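You operate a simulated robot arm through the tools that you are given. There is no shell and no other tool. Be economical: measure what you need, move in short steps, check, and stop when the job is done.

The job below is to be done with a simulated robot arm. You get a single attempt, and the scene is never put back.

JOB
Zero the height gauge on the 50 mm block and lock it.
Fine: the cover goes on the grey pad, the block on the white square. Set down upright: what you pick out.

Only the result counts: the job must be done as asked and must still hold three seconds after the hand-in. Knocking over, shifting, dropping, spilling or breaking anything else fails it. A push-on lid holds only when it is set on centred and level and pressed home; a screw cap is set on level and turned clockwise until tight.

ROBOT AND FRAMES
A 7-joint arm with a two-finger parallel gripper, fixed in place. Base frame: the origin is at the foot of the arm, x ahead of it, y to its left, z up; the work surface is at about z = 880. Readings come in mm, rad, newtons and seconds.
With the tool pointing down near the work surface it reaches from about 440 to 920 mm from the base axis. Its first joint turns from -2.007 to 2.007 rad. Payload 3.91 kg.
The TCP is the grasp point between the finger pads, 30 mm short of the fingertips. In the tool frame z runs along the fingers and y along their closing line. Largest opening 110 mm; finger width 20, thickness 10; the body of the gripper, 48 by 112 mm, starts 55 mm behind the TCP.
Orientation is that of the tool frame in the base frame, as a unit quaternion [w, x, y, z]. With the fingers straight down and closing along the base's y, the tool's x points along the base's -x, its y along +y and its z along -z.

CONTROLS
- The arm moves only by the tool step_arm. Its arguments are lists of equal length, an entry for each row: "slide": the shift along the tool's x, y, z in m, a list of three; "turn": the turn, a rotation vector about the tool's x, y, z in rad, a list of three; "grip": the opening in per cent of the stroke, from 0 (shut) to 100 (fully open). In form: {"slide": [[dx, dy, dz], ...], "turn": [[rx, ry, rz], ...], "grip": [grip, ...]}. A call has 1 to 12 rows; each row is the pose to reach, as a shift and turn from the pose commanded when the call began, along the tool's axes at that moment. Each row takes 0.2 s and may step no farther than 50 mm and 0.15 rad from the row before; otherwise, or with a gripper value out of range, the whole call is refused. A pose out of reach is approached as far as the arm can. The call stops where the force on the tool passes 70 N (or 10 N more than at its start, if that is more) or the arm is blocked; 0.2 s more then pass. The fingers move at their own pace (about 153 mm/s each) and stop on an object; they squeeze with about 25 N. The grip force told is the motor's: it shows also when the fingers shut on nothing. Time passes only in rows, and 0.2 s behind the last, so rows that repeat a pose let the fingers close. The reply holds the time, the measured pose of the TCP, the force on the tool along the base axes, the opening and the grip force, in the units named above and with some noise, with the torque about the TCP (base axes, N m) and any sound that the robot's microphone picked up, and new pictures: "pictures" is both (left out), scene, wrist or none.
- Cameras (640 x 400 px; columns grow to the right, rows downward): "scene" is fixed at [400.3, 500.8, 1627.5]; the picture's right is [-0.93, -0.37, 0.00], its down [-0.27, 0.66, -0.70] and it looks along [0.26, -0.65, -0.72] (base axes); focal length 327 px, centre (320, 200). "wrist" rides on the gripper at [72, 17, -103] in the tool frame; the picture's right is [-0.23, 0.97, 0.00], its down [-0.76, -0.18, -0.62] and it looks along [-0.61, -0.14, 0.78] (tool axes); focal length 222 px, centre (320, 200). There is no depth. A picture from a camera that has moved, and an enlarged one, comes with that camera's place and axes in the base frame and with its lens.
- move_column(by): slides the trunk up (or, below 0, down) by that many mm; the arm rides with it, the base frame stays. It gives what a move gives, with no picture.
- inspect(camera, box): a new picture of the part [left, top, right, bottom] of that camera's present view, enlarged. The clock stands still meanwhile.
- job_done(): hands the job in; it is judged then, once.

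Go step by step. Nothing tells you positions but the pictures and the camera data: compare them with the known pose of the tool, close in by small moves and look again before you grip or let go. The budget is 120 turns and 200 pictures, counting those below and the enlarged ones. Unless the task says otherwise, let go and move clear before handing in, and close with one line.

The tools are called after ">>>" as a command line: name --argument value ..., lists and objects as JSON in quotes. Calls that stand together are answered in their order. step_arm: Moves the arm, as the interface text tells. Its arguments: {"type":"object","properties":{"slide":{"type":"array"},"turn":{"type":"array"},"grip":{"type":"array"},"pictures":{"type":"string","enum":["both","scene","wrist","none"]}},"required":["slide","turn","grip"]} The other tools are called the same way: move_column (by) slides the trunk up or down; inspect (camera, box) takes an enlarged picture of a part of a camera's view; job_done () hands the job in.

At the start:

```text
clock: 0.0
position: [528.0, -172.3, 1293.1]
ee_rot: [0.0, 0.0, 1.0, 0.001]
contact_force: [0.1, 0.2, -1.3]
wrist_torque: [0.0, 0.0, 0.04]
finger_gap: 109.8
grip_force: 0.1
trunk travel left (down, up): [-850.0, 140.0]
```

scene: 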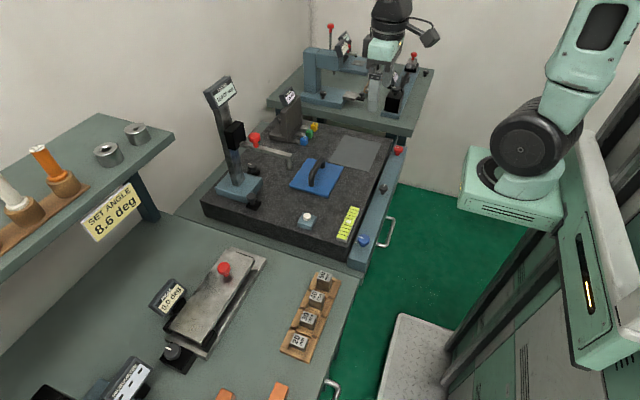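
wrist: 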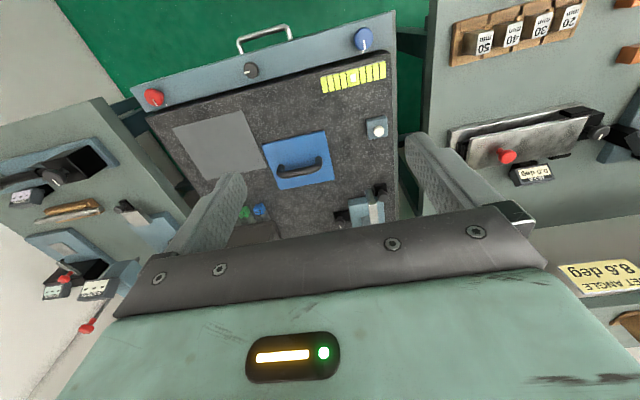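

I see a granite plate with a height gauge, a blue cover with a handle, a grey pad, and a tray of gauge blocks (20–50 mm) on the bench. I'll look closer before moving.

>>> inspect --camera "scene" --box '[180, 60, 420, 270]'

>>> inspect --camera "scene" --box '[260, 250, 360, 370]'

>>> inspect --camera "wrist" --box '[140, 20, 420, 240]'

>>> inspect --camera "scene" --box '[200, 70, 310, 220]'

```text
1.90 times, centred on (300, 165) of scene
camera zoom: at [400.3, 500.8, 1627.5], right [-0.93, -0.37, 0.0], down [-0.27, 0.66, -0.7], along [0.26, -0.65, -0.72], focal length 623 px, centre (358, 267)
```

zoom: 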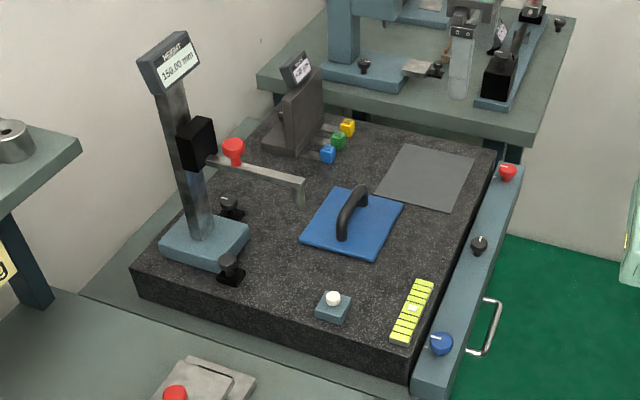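

```text
3.33 times, centred on (310, 310) of scene
camera zoom: at [400.3, 500.8, 1627.5], right [-0.93, -0.37, 0.0], down [-0.27, 0.66, -0.7], along [0.26, -0.65, -0.72], focal length 1091 px, centre (353, -167)
```

zoom: 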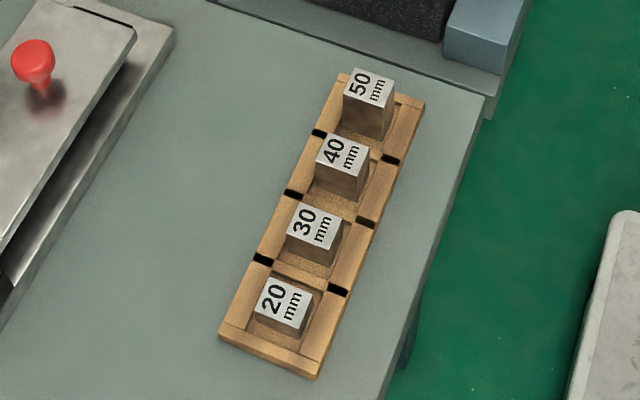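

```text
1.82 times, centred on (280, 130) of wrist
camera zoom: at [455.6, -155.2, 1395.9], right [0.23, 0.97, 0.0], down [0.76, -0.18, 0.62], along [0.61, -0.14, -0.78], focal length 404 px, centre (393, 327)
```

zoom: 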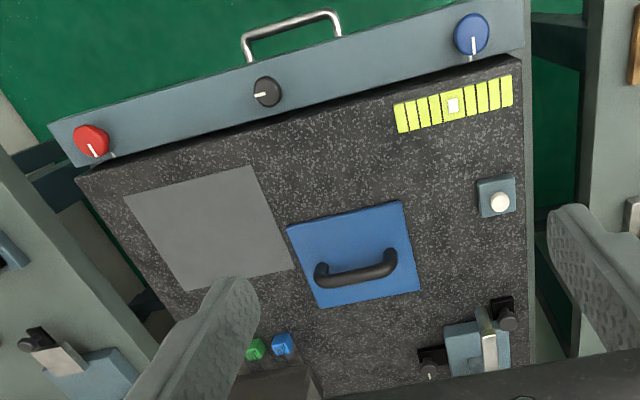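

```text
2.67 times, centred on (255, 145) of scene
camera zoom: at [400.3, 500.8, 1627.5], right [-0.93, -0.37, 0.0], down [-0.27, 0.66, -0.7], along [0.26, -0.65, -0.72], focal length 873 px, centre (493, 347)
```

zoom: 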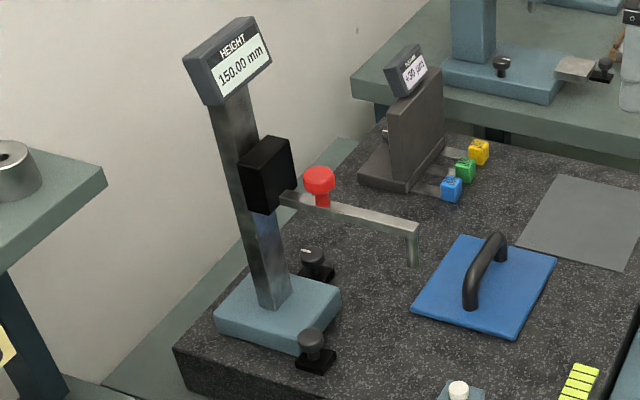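

The cover triangulates to about (721,-271,875) and the 50 mm block's top to about (543,108,936). I'll lower the trunk for a closer look at the gauge.

>>> move_column --by -150

>>> inspect --camera "wrist" --box '[0, 0, 640, 400]'

>>> inspect --camera "scene" --box '[220, 150, 280, 215]'

>>> inspect --camera "scene" --box '[290, 180, 370, 250]'

```text
clock: 1.8
position: [527.9, -171.8, 1142.0]
ee_rot: [0.0, 0.0, 1.0, 0.0]
contact_force: [-0.8, 0.2, 0.7]
wrist_torque: [0.01, 0.01, 0.02]
finger_gap: 110.1
grip_force: 0.0
trunk travel left (down, up): [-700.0, 290.0]
```

```text
1.00 times, centred on (320, 200) of wrist (not enlarged: the box is as wide or as high as the picture)
camera zoom: at [455.6, -155.2, 1245.9], right [0.23, 0.97, 0.0], down [0.76, -0.18, 0.62], along [0.61, -0.14, -0.78], focal length 222 px, centre (320, 200)
```

zoom: 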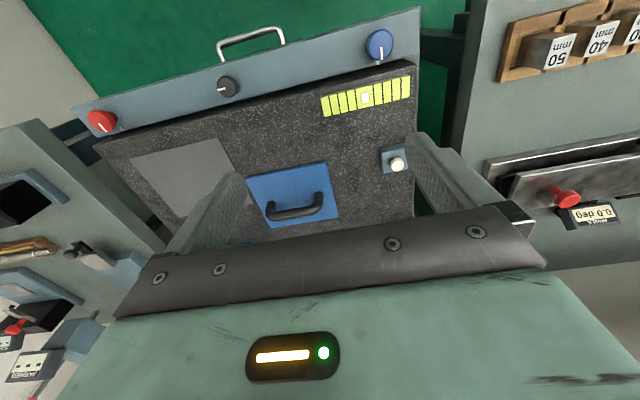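

```text
6.15 times, centred on (250, 182) of scene
camera zoom: at [400.3, 500.8, 1627.5], right [-0.93, -0.37, 0.0], down [-0.27, 0.66, -0.7], along [0.26, -0.65, -0.72], focal length 2014 px, centre (751, 308)
```

zoom: 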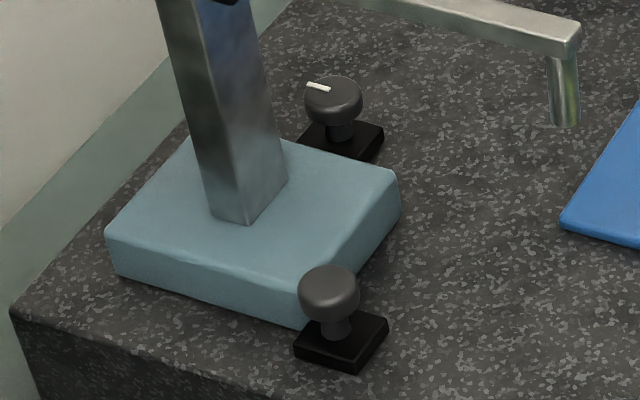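

```text
5.71 times, centred on (330, 215) of scene
camera zoom: at [400.3, 500.8, 1627.5], right [-0.93, -0.37, 0.0], down [-0.27, 0.66, -0.7], along [0.26, -0.65, -0.72], focal length 1870 px, centre (263, 114)
```

zoom: 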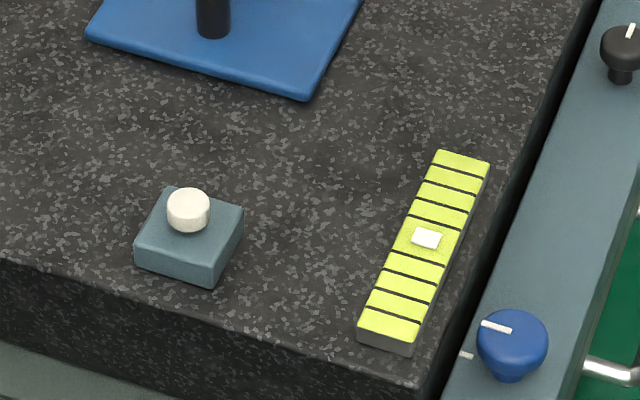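

Handle runs along y. I'll rotate the tool 90° so the fingers close along x and move above the cover at a safe height.

>>> step_arm --slide '[[-0.016, -0.007, 0], [-0.031, -0.014, 0], [-0.047, -0.021, 0], [-0.062, -0.028, 0], [-0.078, -0.035, 0], [-0.094, -0.043, 0], [-0.109, -0.05, 0], [-0.125, -0.057, 0], [-0.141, -0.064, 0], [-0.156, -0.071, 0], [-0.172, -0.078, 0.02], [-0.172, -0.078, 0.03]]' --turn '[[0, 0, 0.1428], [0, 0, 0.2856], [0, 0, 0.4284], [0, 0, 0.5712], [0, 0, 0.714], [0, 0, 0.8568], [0, 0, 0.9996], [0, 0, 1.1424], [0, 0, 1.2852], [0, 0, 1.428], [0, 0, 1.5708], [0, 0, 1.5708]]' --grip '[100, 100, 100, 100, 100, 100, 100, 100, 100, 100, 100, 100]'

```text
clock: 4.3
position: [699.9, -250.5, 1113.8]
ee_rot: [0.0, 0.708, 0.706, 0.0]
contact_force: [-0.4, 0.2, 0.4]
wrist_torque: [0.02, 0.02, -0.02]
finger_gap: 110.2
grip_force: 0.1
trunk travel left (down, up): [-700.0, 290.0]
camera wrist: at [717.2, -178.0, 1216.7], right [0.97, -0.23, 0.0], down [-0.18, -0.76, 0.62], along [-0.14, -0.61, -0.78], focal length 222 px, centre (320, 200)
```

scene: 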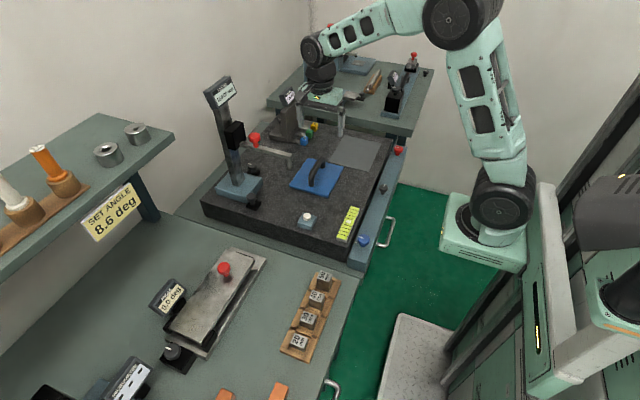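
wrist: 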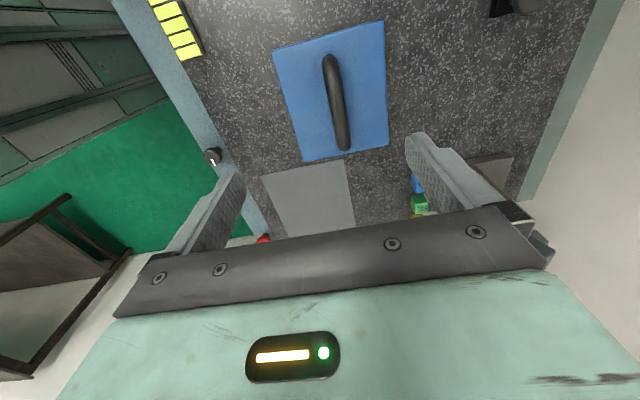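

The cover handle is at about (721,-262) with its top near z 940. I'll centre over it and lower partway.

>>> step_arm --slide '[[-0.006, 0.01, 0.03], [-0.012, 0.021, 0.06], [-0.012, 0.021, 0.1], [-0.012, 0.021, 0.12]]' --turn '[[0, 0, 0], [0, 0, 0], [0, 0, 0], [0, 0, 0]]' --grip '[100, 100, 100, 100]'

```text
clock: 5.3
position: [721.4, -262.3, 990.3]
ee_rot: [0.0, 0.707, 0.708, 0.0]
contact_force: [-0.3, 0.1, -0.2]
wrist_torque: [0.0, -0.01, -0.02]
finger_gap: 110.0
grip_force: 0.1
trunk travel left (down, up): [-700.0, 290.0]
camera wrist: at [737.5, -190.6, 1094.8], right [0.97, -0.23, 0.0], down [-0.18, -0.76, 0.62], along [-0.14, -0.61, -0.78], focal length 222 px, centre (320, 200)
```

scene: 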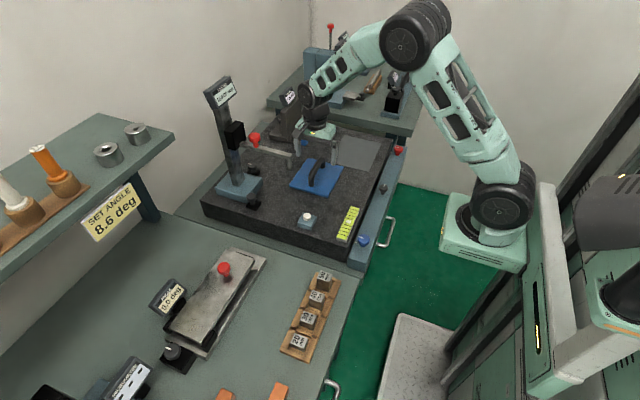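
wrist: 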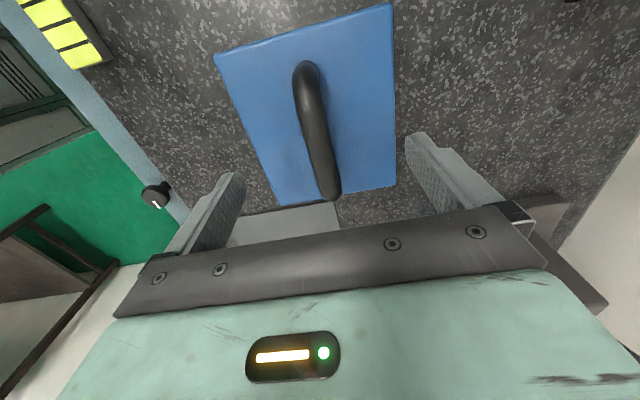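

Centred on the handle in x. I'll shift 8 mm in -y, descend and grip.

>>> step_arm --slide '[[-0.008, 0, 0.03], [-0.008, 0, 0.05], [-0.008, 0, 0.062], [-0.008, 0, 0.062], [-0.008, 0, 0.062], [-0.008, 0, 0.062]]' --turn '[[0, 0, 0], [0, 0, 0], [0, 0, 0], [0, 0, 0], [0, 0, 0], [0, 0, 0]]' --grip '[100, 100, 100, 10, 0, 0]'

```text
clock: 6.8
position: [721.4, -270.0, 930.0]
ee_rot: [0.001, 0.708, 0.706, 0.0]
contact_force: [0.2, 0.4, 0.8]
wrist_torque: [-0.01, -0.02, -0.02]
finger_gap: 19.3
grip_force: 24.8
trunk travel left (down, up): [-700.0, 290.0]
camera wrist: at [737.9, -197.9, 1032.6], right [0.97, -0.23, 0.0], down [-0.18, -0.76, 0.62], along [-0.14, -0.61, -0.78], focal length 222 px, centre (320, 200)
```

scene: 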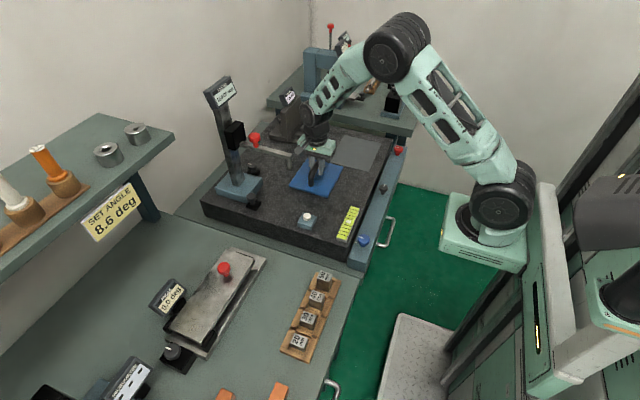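
wrist: 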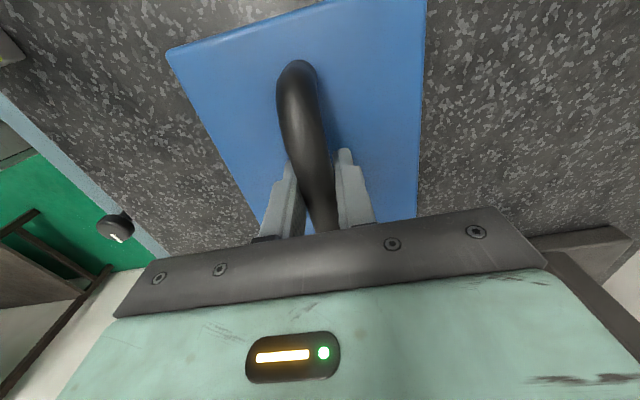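

Gripped. Lifting the cover 60 mm and checking what is beneath.

>>> step_arm --slide '[[0, 0, -0.02], [0, 0, -0.04], [0, 0, -0.06]]' --turn '[[0, 0, 0], [0, 0, 0], [0, 0, 0]]' --grip '[0, 0, 0]'

```text
clock: 7.5
position: [721.8, -270.2, 990.3]
ee_rot: [-0.001, 0.707, 0.707, -0.001]
contact_force: [0.1, -0.2, -1.5]
wrist_torque: [0.0, 0.01, 0.02]
finger_gap: 19.5
grip_force: 25.6
trunk travel left (down, up): [-700.0, 290.0]
camera wrist: at [738.8, -198.1, 1092.5], right [0.97, -0.23, 0.0], down [-0.18, -0.76, 0.62], along [-0.14, -0.61, -0.78], focal length 222 px, centre (320, 200)
```

scene: 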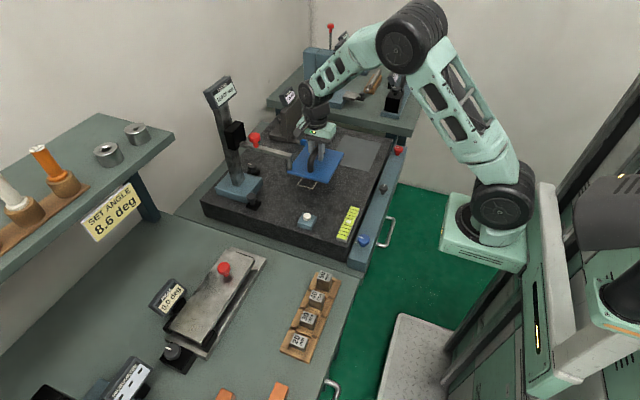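
wrist: 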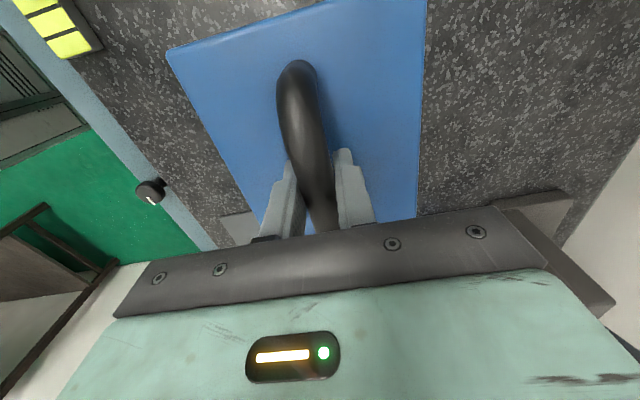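

Cover lifted, a white outlined square appears beneath. Carrying the cover to the pad at about (642,-457).

>>> step_arm --slide '[[-0.02, -0.02, 0], [-0.05, -0.04, 0], [-0.085, -0.06, 0], [-0.12, -0.077, 0], [-0.155, -0.077, 0], [-0.184, -0.077, 0], [-0.184, -0.077, 0.02]]' --turn '[[0, 0, 0], [0, 0, 0], [0, 0, 0], [0, 0, 0], [0, 0, 0], [0, 0, 0], [0, 0, 0]]' --grip '[0, 0, 0, 0, 0, 0, 0]'

>>> inspect --camera "scene" --box '[240, 80, 440, 230]'

```text
clock: 9.2
position: [644.1, -454.3, 970.2]
ee_rot: [0.0, 0.707, 0.707, 0.0]
contact_force: [-0.2, 0.6, -2.3]
wrist_torque: [-0.01, -0.01, -0.01]
finger_gap: 19.3
grip_force: 25.4
trunk travel left (down, up): [-700.0, 290.0]
camera wrist: at [661.5, -382.3, 1073.5], right [0.97, -0.23, 0.0], down [-0.18, -0.76, 0.62], along [-0.14, -0.61, -0.78], focal length 222 px, centre (320, 200)
```

scene: 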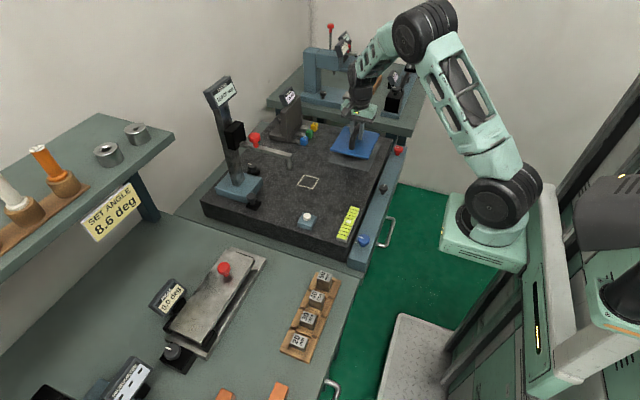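
wrist: 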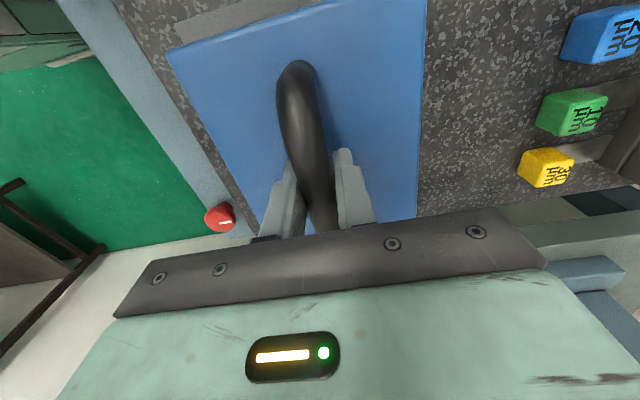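

```text
2.67 times, centred on (340, 155) of scene
camera zoom: at [400.3, 500.8, 1627.5], right [-0.93, -0.37, 0.0], down [-0.27, 0.66, -0.7], along [0.26, -0.65, -0.72], focal length 873 px, centre (267, 320)
```

zoom: 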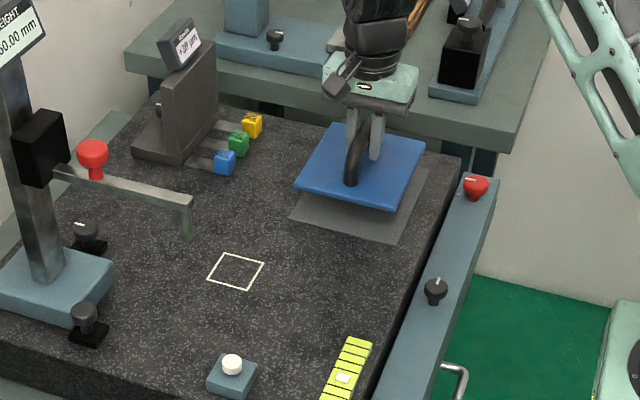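

Cover appears aligned above the pad. Lowering it.

>>> step_arm --slide '[[0, 0, 0.02], [0, 0, 0.032], [0, 0, 0.038], [0, 0, 0.039]]' --turn '[[0, 0, 0], [0, 0, 0], [0, 0, 0], [0, 0, 0]]' --grip '[0, 0, 0, 0]' --pictures "none"

>>> inspect --camera "scene" --box '[320, 110, 420, 190]'

```text
clock: 10.2
position: [645.6, -454.7, 933.1]
ee_rot: [0.0, 0.707, 0.707, 0.0]
contact_force: [-1.3, -0.1, 0.9]
wrist_torque: [0.18, 0.0, 0.03]
finger_gap: 19.4
grip_force: 24.7
trunk travel left (down, up): [-700.0, 290.0]
```

```text
5.00 times, centred on (370, 150) of scene
camera zoom: at [400.3, 500.8, 1627.5], right [-0.93, -0.37, 0.0], down [-0.27, 0.66, -0.7], along [0.26, -0.65, -0.72], focal length 1636 px, centre (70, 450)
```

zoom: 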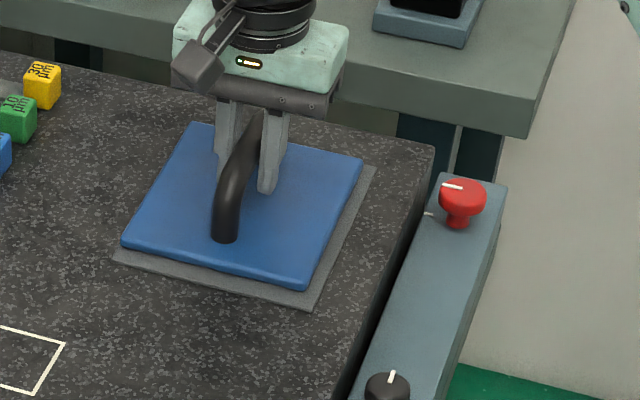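

Seated well within the pad. Releasing and rising.

>>> step_arm --slide '[[0, 0, 0.001], [0, 0, 0.001], [0, 0, 0.001], [0, 0, -0.03], [0, 0, -0.07], [0, 0, -0.11], [0, 0, -0.15]]' --turn '[[0, 0, 0], [0, 0, 0], [0, 0, 0], [0, 0, 0], [0, 0, 0], [0, 0, 0], [0, 0, 0]]' --grip '[20, 50, 60, 60, 60, 60, 60]'

>>> inspect --camera "scene" --box '[320, 110, 420, 190]'

```text
clock: 11.8
position: [645.8, -452.9, 1083.5]
ee_rot: [-0.001, 0.707, 0.708, -0.001]
contact_force: [0.0, -0.3, -0.5]
wrist_torque: [0.01, 0.04, -0.03]
finger_gap: 66.1
grip_force: 0.1
trunk travel left (down, up): [-700.0, 290.0]
camera wrist: at [663.1, -382.3, 1186.3], right [0.97, -0.23, 0.0], down [-0.18, -0.76, 0.62], along [-0.14, -0.61, -0.78], focal length 222 px, centre (320, 200)
```

scene: 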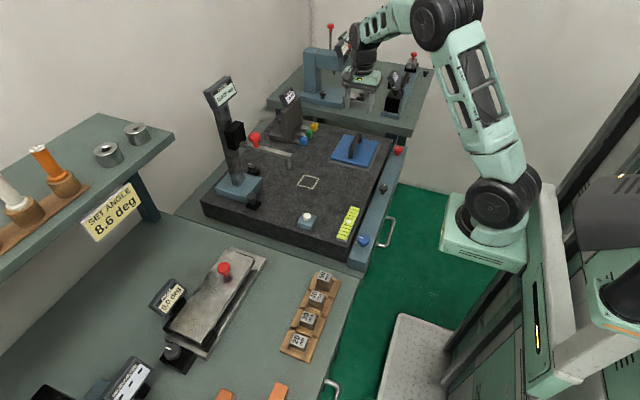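
wrist: 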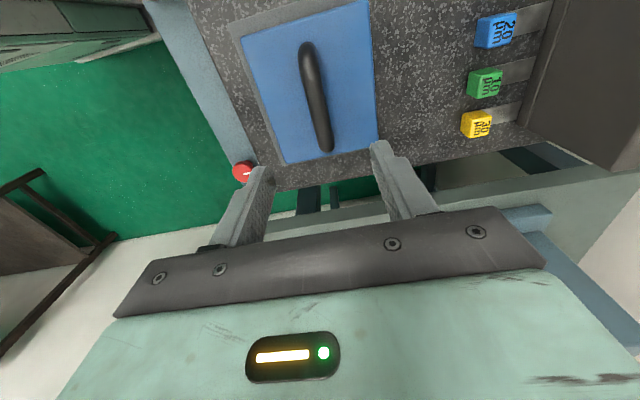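

```text
5.00 times, centred on (370, 150) of scene
camera zoom: at [400.3, 500.8, 1627.5], right [-0.93, -0.37, 0.0], down [-0.27, 0.66, -0.7], along [0.26, -0.65, -0.72], focal length 1636 px, centre (70, 450)
```

zoom: 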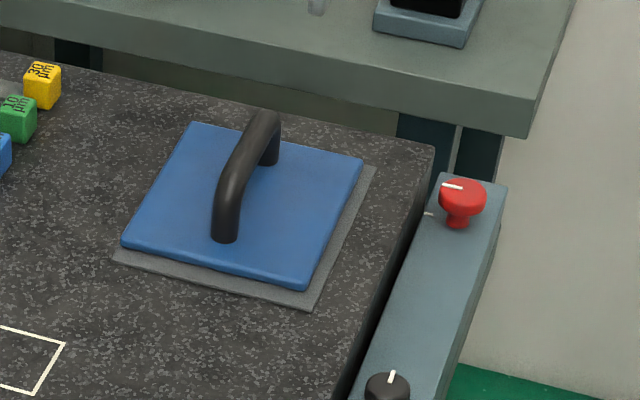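

Checking cover alignment from the wrist view.

>>> inspect --camera "wrist" --box '[220, 0, 420, 190]'

```text
2.11 times, centred on (320, 95) of wrist
camera zoom: at [663.1, -382.3, 1186.3], right [0.97, -0.23, 0.0], down [-0.18, -0.76, 0.62], along [-0.14, -0.61, -0.78], focal length 468 px, centre (320, 421)
```

zoom: 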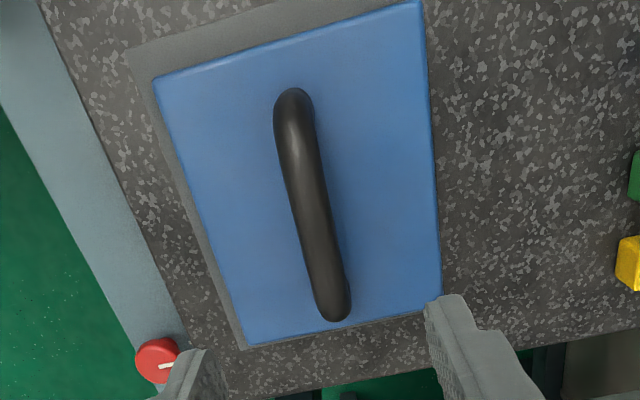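

The cover is well on the pad. The white square is near (740,-244), but the gauge tip appears near (740,-120). I need a closer look at the gauge, so I'll turn the wrist back to look along +x.

>>> step_arm --slide '[[0.025, -0.01, 0], [0.05, -0.02, 0], [0.075, -0.03, 0], [0.1, -0.04, 0], [0.125, -0.05, 0], [0.15, -0.06, 0], [0.18, -0.07, 0], [0.21, -0.08, 0], [0.24, -0.085, 0], [0.27, -0.085, 0], [0.303, -0.085, 0]]' --turn '[[0, 0, -0.1428], [0, 0, -0.2856], [0, 0, -0.4284], [0, 0, -0.5712], [0, 0, -0.714], [0, 0, -0.8568], [0, 0, -0.9996], [0, 0, -1.1424], [0, 0, -1.2852], [0, 0, -1.428], [0, 0, -1.5708]]' --grip '[60, 60, 60, 60, 60, 60, 60, 60, 60, 60, 60]' --pictures "wrist"

```text
clock: 14.2
position: [558.4, -149.8, 1081.9]
ee_rot: [0.0, -0.001, 1.0, -0.001]
contact_force: [-0.3, 0.3, -0.6]
wrist_torque: [0.01, -0.01, -0.01]
finger_gap: 66.0
grip_force: 0.1
trunk travel left (down, up): [-700.0, 290.0]
camera wrist: at [486.2, -134.5, 1185.1], right [0.23, 0.97, 0.0], down [0.76, -0.18, 0.62], along [0.61, -0.14, -0.78], focal length 222 px, centre (320, 200)
```

wrist: 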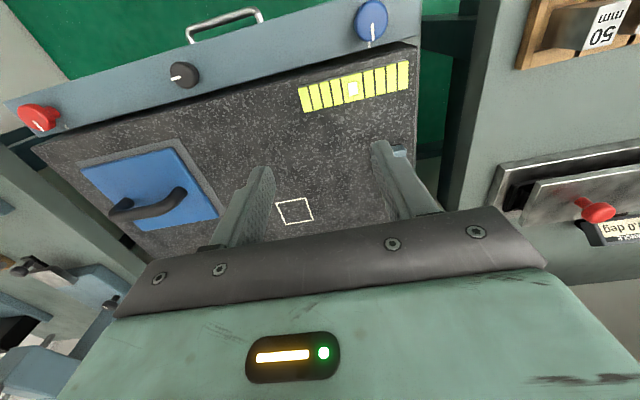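

The white square is confirmed at about (740,-243). To see the gauge from the side I'll turn the camera to look along -y from the +y side.

>>> step_arm --slide '[[0, 0.015, -0.02], [0, 0.03, -0.04], [-0.02, 0.05, -0.06], [-0.04, 0.07, -0.07], [-0.06, 0.09, -0.07], [-0.08, 0.11, -0.07], [-0.1, 0.13, -0.07], [-0.13, 0.15, -0.07], [-0.16, 0.17, -0.07], [-0.19, 0.17, -0.07], [-0.222, 0.17, -0.07]]' --turn '[[0, 0, 0.1428], [0, 0, 0.2856], [0, 0, 0.4284], [0, 0, 0.5712], [0, 0, 0.714], [0, 0, 0.8568], [0, 0, 0.9996], [0, 0, 1.1424], [0, 0, 1.2852], [0, 0, 1.428], [0, 0, 1.5708]]' --grip '[60, 60, 60, 60, 60, 60, 60, 60, 60, 60, 60]'

```text
clock: 16.6
position: [781.9, 19.0, 1149.3]
ee_rot: [0.001, 0.708, 0.707, -0.001]
contact_force: [0.3, 0.2, 1.1]
wrist_torque: [0.01, -0.04, 0.0]
finger_gap: 66.1
grip_force: 0.0
trunk travel left (down, up): [-700.0, 290.0]
camera wrist: at [798.6, 91.6, 1253.4], right [0.97, -0.23, 0.0], down [-0.18, -0.76, 0.62], along [-0.14, -0.61, -0.78], focal length 222 px, centre (320, 200)
```

scene: 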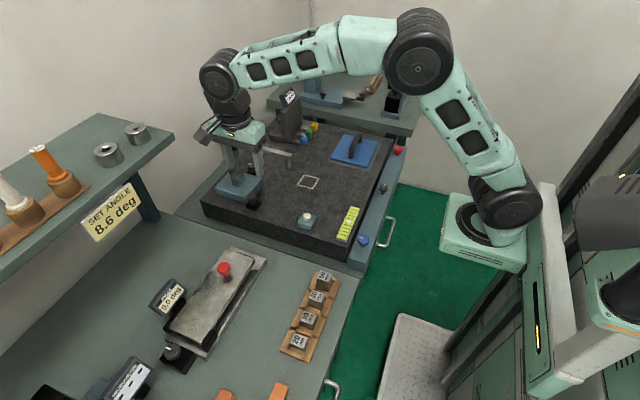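
wrist: 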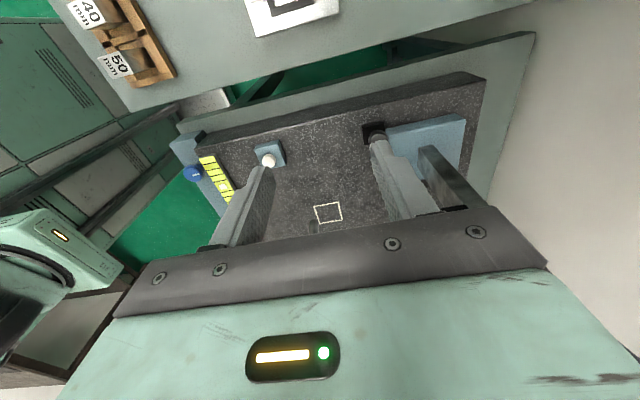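

The tip is at about (739,-118,1030). I'll zoom in on the gauge base and the nearby devices.

>>> inspect --camera "wrist" --box '[330, 90, 490, 220]'

>>> inspect --camera "wrist" --box '[160, 110, 340, 240]'

```text
3.08 times, centred on (410, 155) of wrist
camera zoom: at [798.6, 91.6, 1253.4], right [0.97, -0.23, 0.0], down [-0.18, -0.76, 0.62], along [-0.14, -0.61, -0.78], focal length 684 px, centre (43, 338)
```

zoom: 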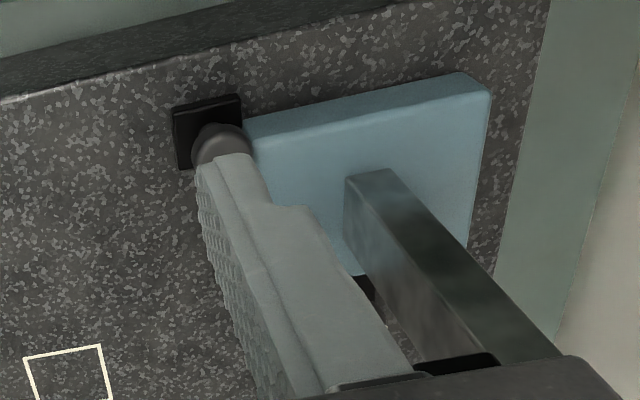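

```text
3.08 times, centred on (250, 175) of wrist
camera zoom: at [798.6, 91.6, 1253.4], right [0.97, -0.23, 0.0], down [-0.18, -0.76, 0.62], along [-0.14, -0.61, -0.78], focal length 684 px, centre (535, 277)
```

zoom: 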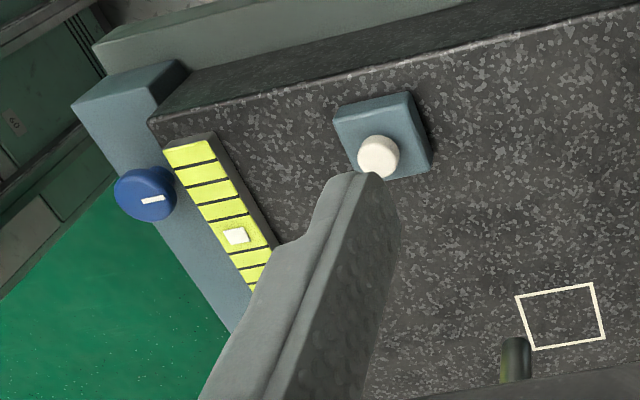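

The gauge stand sits at y≈-118, about 125 mm from the white square in y. I'll shift for a clear view of the two knobs at its base.

>>> step_arm --slide '[[0.02, 0.03, 0], [0.04, 0.06, 0.01], [0.05, 0.085, 0.02]]' --turn '[[0, 0, 0], [0, 0, 0], [0, 0, 0]]' --grip '[100, 100, 100]' --pictures "none"

>>> inspect --camera "wrist" --box '[180, 80, 460, 250]'

```text
clock: 17.4
position: [861.2, 64.7, 1134.2]
ee_rot: [0.001, 0.708, 0.706, 0.0]
contact_force: [-44.4, -19.0, 16.4]
wrist_torque: [1.48, -3.92, -0.7]
finger_gap: 88.6
grip_force: 0.0
trunk travel left (down, up): [-700.0, 290.0]
```

```text
2.29 times, centred on (320, 165) of wrist
camera zoom: at [878.0, 136.7, 1237.4], right [0.97, -0.23, 0.0], down [-0.18, -0.76, 0.62], along [-0.14, -0.61, -0.78], focal length 508 px, centre (320, 280)
```

zoom: 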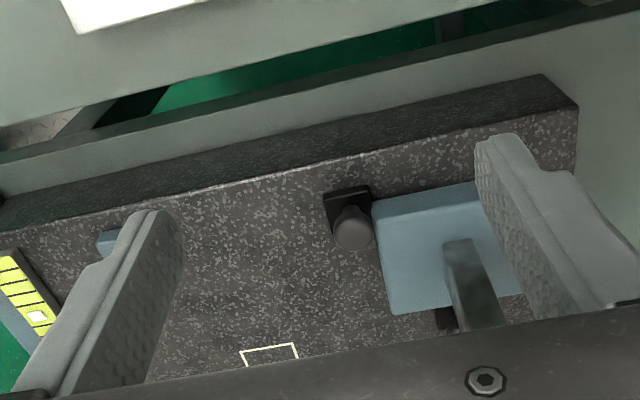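

Contact with something on the +x side (likely the shelf above the bench). Backing off immediately.

>>> step_arm --slide '[[-0.005, -0.03, 0], [-0.02, -0.06, -0.01], [-0.05, -0.085, -0.02]]' --turn '[[0, 0, 0], [0, 0, 0], [0, 0, 0]]' --grip '[85, 60, 60]'

>>> inspect --camera "scene" --box '[0, 70, 280, 270]'

```text
clock: 18.1
position: [782.0, 19.6, 1146.9]
ee_rot: [0.0, 0.706, 0.708, -0.001]
contact_force: [0.4, 0.3, -1.0]
wrist_torque: [-0.02, 0.03, -0.01]
finger_gap: 66.0
grip_force: 0.1
trunk travel left (down, up): [-700.0, 290.0]
camera wrist: at [798.8, 91.6, 1251.5], right [0.97, -0.23, 0.0], down [-0.18, -0.76, 0.62], along [-0.14, -0.61, -0.78], focal length 222 px, centre (320, 200)
```

scene: 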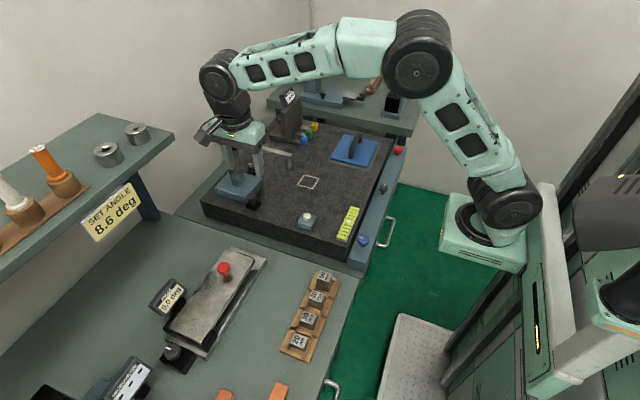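
wrist: 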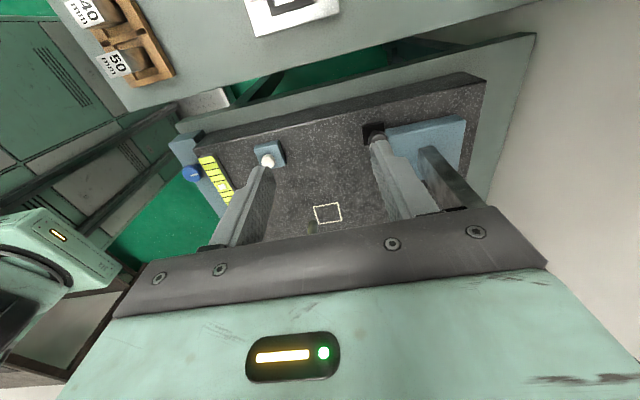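

```text
2.00 times, centred on (140, 170) of scene
camera zoom: at [400.3, 500.8, 1627.5], right [-0.93, -0.37, 0.0], down [-0.27, 0.66, -0.7], along [0.26, -0.65, -0.72], focal length 654 px, centre (680, 260)
```

zoom: 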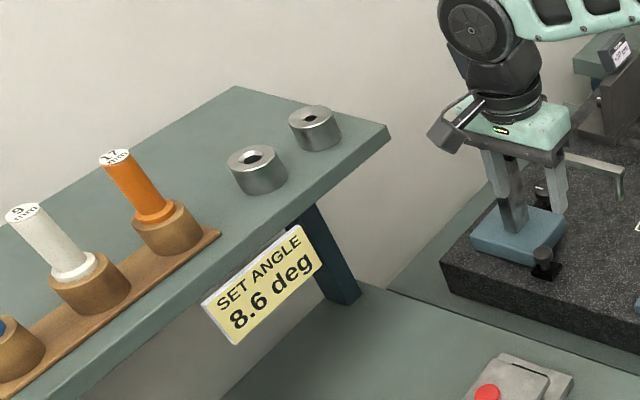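

Shelf parts unchanged. Now fetch the 50 mm block: move above it at about (543,108).

>>> step_arm --slide '[[0, -0.04, 0], [0, -0.08, 0], [0.01, -0.12, 0], [0.03, -0.16, 0.02], [0.06, -0.2, 0.05], [0.089, -0.239, 0.08], [0.089, -0.239, 0.11]]' --turn '[[0, 0, 0], [0, 0, 0], [0, 0, 0], [0, 0, 0], [0, 0, 0], [0, 0, 0], [0, 0, 0]]' --grip '[60, 60, 60, 60, 60, 60, 60]'

```text
refused: row 5 steps farther than a row can; nothing moved
```

>>> step_arm --slide '[[0, -0.04, 0], [0, -0.08, 0], [0.01, -0.12, 0], [0.025, -0.155, 0.015], [0.04, -0.19, 0.03], [0.06, -0.22, 0.05], [0.08, -0.239, 0.08], [0.089, -0.239, 0.11]]' --turn '[[0, 0, 0], [0, 0, 0], [0, 0, 0], [0, 0, 0], [0, 0, 0], [0, 0, 0], [0, 0, 0], [0, 0, 0]]' --grip '[60, 60, 60, 60, 60, 60, 60, 60]'

```text
clock: 19.9
position: [541.4, 109.5, 1044.1]
ee_rot: [0.0, 0.707, 0.708, -0.001]
contact_force: [0.3, 0.1, 0.5]
wrist_torque: [0.02, -0.01, -0.01]
finger_gap: 66.2
grip_force: 0.0
trunk travel left (down, up): [-700.0, 290.0]
camera wrist: at [558.3, 181.7, 1146.9], right [0.97, -0.23, 0.0], down [-0.18, -0.76, 0.62], along [-0.14, -0.61, -0.78], focal length 222 px, centre (320, 200)
```

scene: 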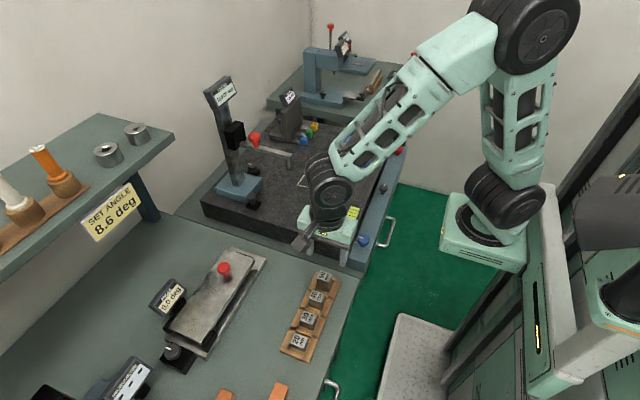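
wrist: 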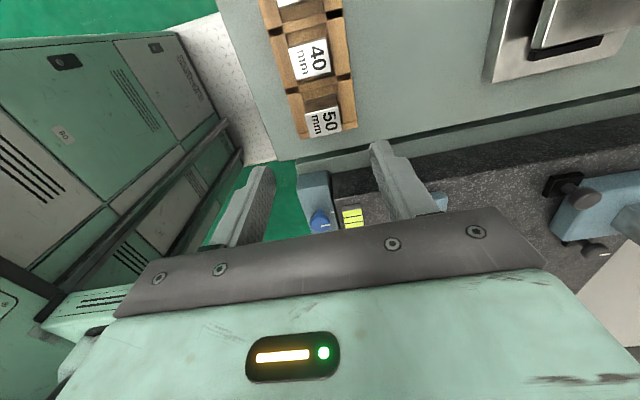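

Block top centre at about (546,109,936). Descending to grip with the fingertips kept above the rack.

>>> step_arm --slide '[[0, 0.004, 0.04], [0, 0.004, 0.08], [0, 0.004, 0.1]]' --turn '[[0, 0, 0], [0, 0, 0], [0, 0, 0]]' --grip '[60, 60, 60]'

>>> inspect --camera "scene" --box '[270, 240, 370, 320]'

```text
clock: 20.8
position: [545.6, 107.4, 942.2]
ee_rot: [0.0, 0.707, 0.707, -0.001]
contact_force: [-0.9, 0.2, 0.1]
wrist_torque: [0.01, -0.01, -0.02]
finger_gap: 65.9
grip_force: 0.0
trunk travel left (down, up): [-700.0, 290.0]
camera wrist: at [562.3, 181.0, 1045.9], right [0.97, -0.23, 0.0], down [-0.18, -0.76, 0.62], along [-0.14, -0.61, -0.78], focal length 222 px, centre (320, 200)
```

scene: 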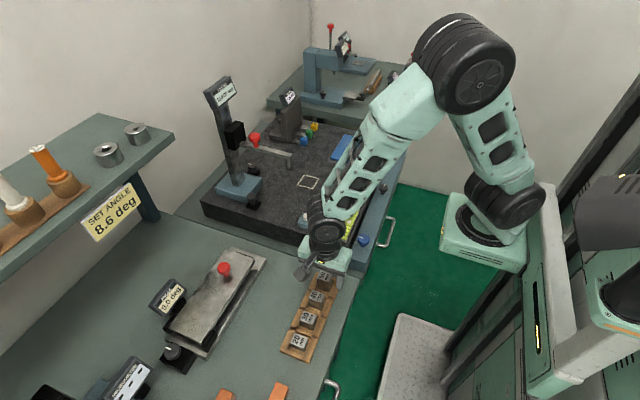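
wrist: 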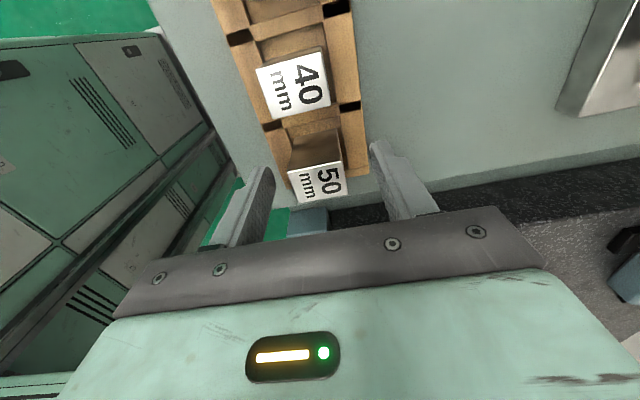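

```text
5.00 times, centred on (320, 280) of scene
camera zoom: at [400.3, 500.8, 1627.5], right [-0.93, -0.37, 0.0], down [-0.27, 0.66, -0.7], along [0.26, -0.65, -0.72], focal length 1636 px, centre (320, -200)
```

zoom: 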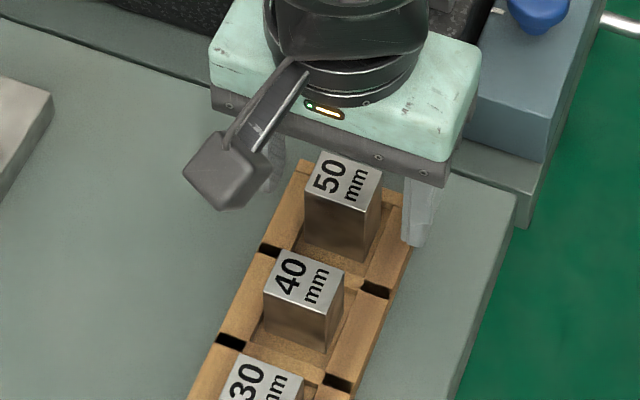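

Well aligned. Lowering a bit more and closing.

>>> step_arm --slide '[[0, -0.001, 0.006], [0, -0.001, 0.01], [0, -0.001, 0.01], [0, -0.001, 0.01], [0, -0.001, 0.01]]' --turn '[[0, 0, 0], [0, 0, 0], [0, 0, 0], [0, 0, 0], [0, 0, 0]]' --grip '[60, 60, 20, 0, 0]'

```text
clock: 21.9
position: [544.7, 109.1, 931.8]
ee_rot: [0.0, 0.707, 0.707, -0.001]
contact_force: [-0.7, 0.3, -0.5]
wrist_torque: [0.02, 0.02, 0.02]
finger_gap: 31.5
grip_force: 25.4
trunk travel left (down, up): [-700.0, 290.0]
camera wrist: at [561.9, 180.8, 1035.2], right [0.97, -0.23, 0.0], down [-0.18, -0.76, 0.62], along [-0.14, -0.61, -0.78], focal length 222 px, centre (320, 200)
```

scene: 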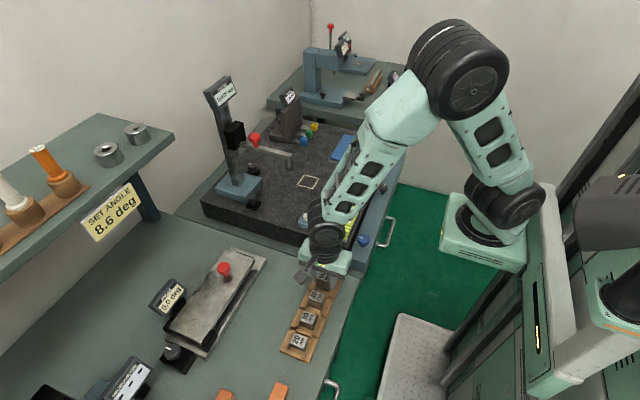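
wrist: 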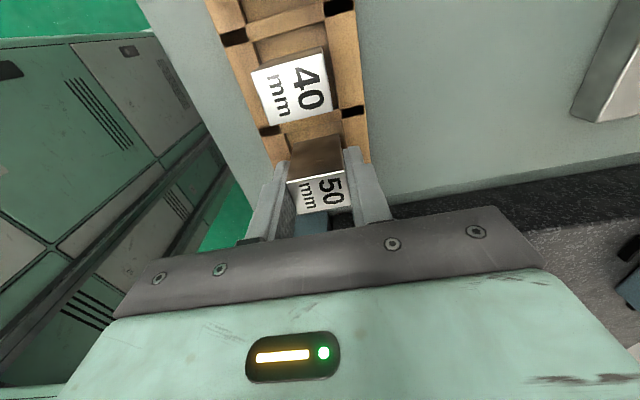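

Gripped at 31.5 mm. Lifting 80 mm.

>>> step_arm --slide '[[0, 0, -0.01], [0, 0, -0.04], [0, 0, -0.08], [-0.04, 0.01, -0.08], [-0.08, 0.02, -0.08], [-0.12, 0.03, -0.08], [-0.16, 0.04, -0.08], [-0.2, 0.05, -0.08], [-0.24, 0.055, -0.08], [-0.28, 0.06, -0.08], [-0.32, 0.065, -0.08], [-0.352, 0.09, -0.08]]' --turn '[[0, 0, 0], [0, 0, 0], [0, 0, 0], [0, 0, 0], [0, 0, 0], [0, 0, 0], [0, 0, 0], [0, 0, 0], [0, 0, 0], [0, 0, 0], [0, 0, 0], [0, 0, 0]]' --grip '[0, 0, 0, 0, 0, 0, 0, 0, 0, 0, 0, 0]'

```text
clock: 24.6
position: [633.9, -246.5, 1010.5]
ee_rot: [0.0, 0.707, 0.707, 0.0]
contact_force: [-0.1, 0.1, -1.8]
wrist_torque: [-0.03, -0.03, -0.01]
finger_gap: 31.9
grip_force: 24.9
trunk travel left (down, up): [-700.0, 290.0]
camera wrist: at [651.2, -174.3, 1114.6], right [0.97, -0.23, 0.0], down [-0.18, -0.76, 0.62], along [-0.14, -0.61, -0.78], focal length 222 px, centre (320, 200)
```

scene: 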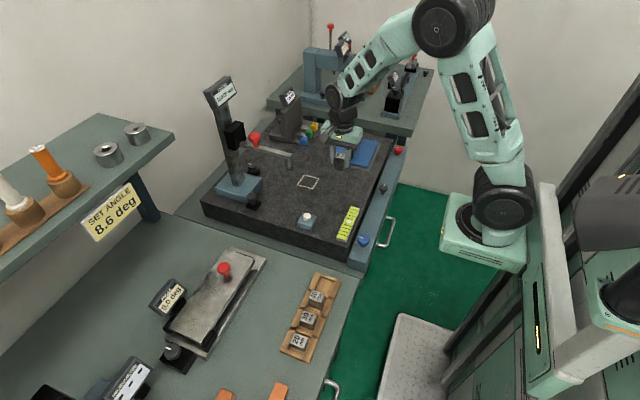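
wrist: 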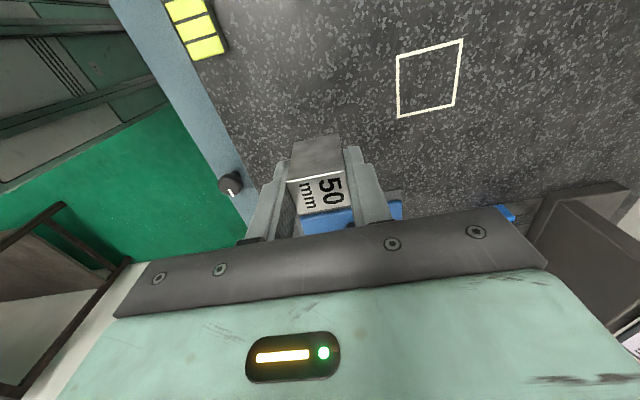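

Square at about (741,-242). Moving over it.

>>> step_arm --slide '[[0.002, 0.04, 0], [0.004, 0.08, 0], [0.004, 0.107, 0], [0.004, 0.107, 0.03]]' --turn '[[0, 0, 0], [0, 0, 0], [0, 0, 0], [0, 0, 0]]' --grip '[0, 0, 0, 0]'

>>> inspect --camera "scene" --box '[260, 110, 360, 200]'

>>> inspect --camera "wrist" --box '[230, 60, 410, 230]'

```text
clock: 25.6
position: [742.5, -240.1, 981.8]
ee_rot: [0.0, 0.706, 0.708, 0.0]
contact_force: [-0.2, -0.8, -2.8]
wrist_torque: [-0.01, 0.02, 0.0]
finger_gap: 32.2
grip_force: 25.5
trunk travel left (down, up): [-700.0, 290.0]
camera wrist: at [758.3, -167.9, 1086.0], right [0.97, -0.23, 0.0], down [-0.18, -0.76, 0.62], along [-0.14, -0.61, -0.78], focal length 222 px, centre (320, 200)
```

scene: 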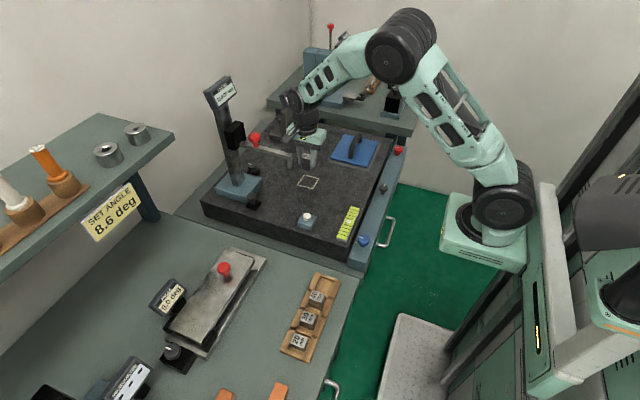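
wrist: 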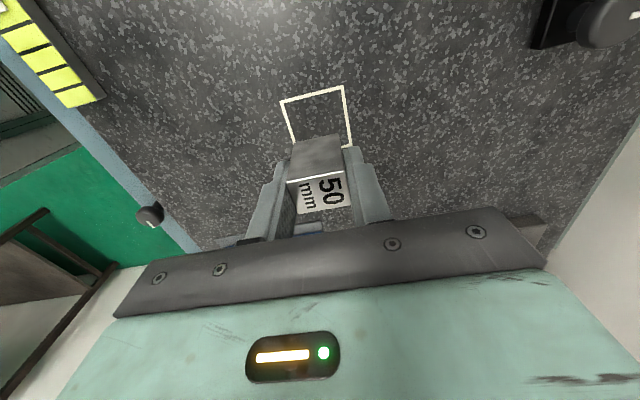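

```text
4.44 times, centred on (310, 155) of scene
camera zoom: at [400.3, 500.8, 1627.5], right [-0.93, -0.37, 0.0], down [-0.27, 0.66, -0.7], along [0.26, -0.65, -0.72], focal length 1454 px, centre (364, 400)
```

zoom: 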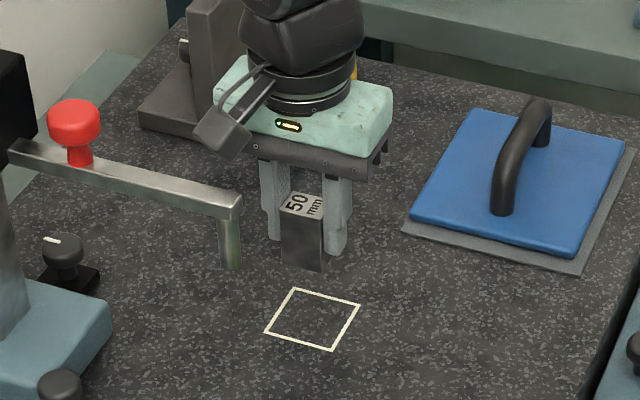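

```text
2.35 times, centred on (320, 145) of wrist
camera zoom: at [758.3, -167.9, 1086.0], right [0.97, -0.23, 0.0], down [-0.18, -0.76, 0.62], along [-0.14, -0.61, -0.78], focal length 523 px, centre (320, 329)
```

zoom: 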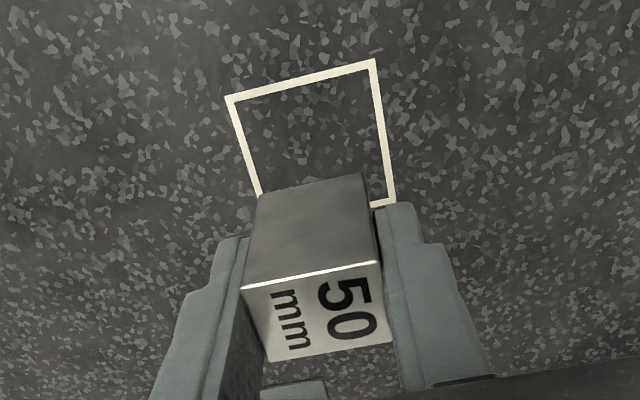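

Aligning to (741,-243) and descending most of the way.

>>> step_arm --slide '[[-0.002, -0.001, 0.02], [-0.003, -0.001, 0.04], [-0.003, -0.001, 0.047]]' --turn '[[0, 0, 0], [0, 0, 0], [0, 0, 0]]' --grip '[0, 0, 0]' --pictures "none"

>>> inspect --camera "scene" --box '[285, 140, 335, 195]'

>>> inspect --camera "wrist" --box '[230, 60, 410, 230]'

```text
clock: 26.4
position: [740.3, -242.1, 934.1]
ee_rot: [0.0, 0.707, 0.707, 0.0]
contact_force: [0.4, 0.4, -2.4]
wrist_torque: [0.01, -0.01, 0.02]
finger_gap: 32.1
grip_force: 25.0
trunk travel left (down, up): [-700.0, 290.0]
```

```text
7.27 times, centred on (310, 168) of scene
camera zoom: at [400.3, 500.8, 1627.5], right [-0.93, -0.37, 0.0], down [-0.27, 0.66, -0.7], along [0.26, -0.65, -0.72], focal length 2380 px, centre (393, 436)
```

zoom: 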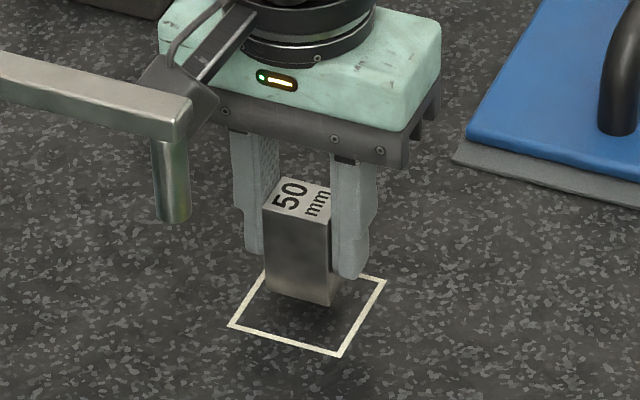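

```text
2.35 times, centred on (320, 145) of wrist
camera zoom: at [757.6, -170.8, 1037.9], right [0.97, -0.23, 0.0], down [-0.18, -0.76, 0.62], along [-0.14, -0.61, -0.78], focal length 523 px, centre (320, 329)
```

zoom: 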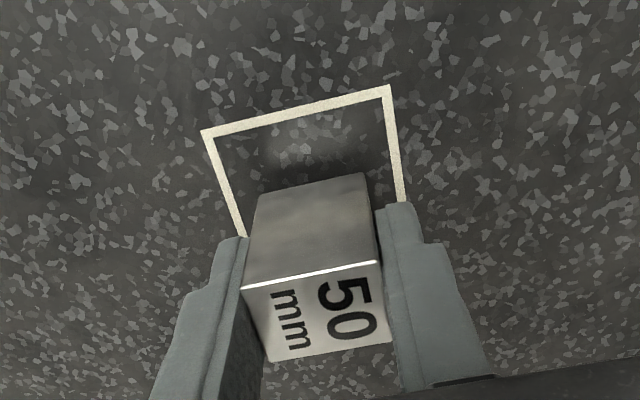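

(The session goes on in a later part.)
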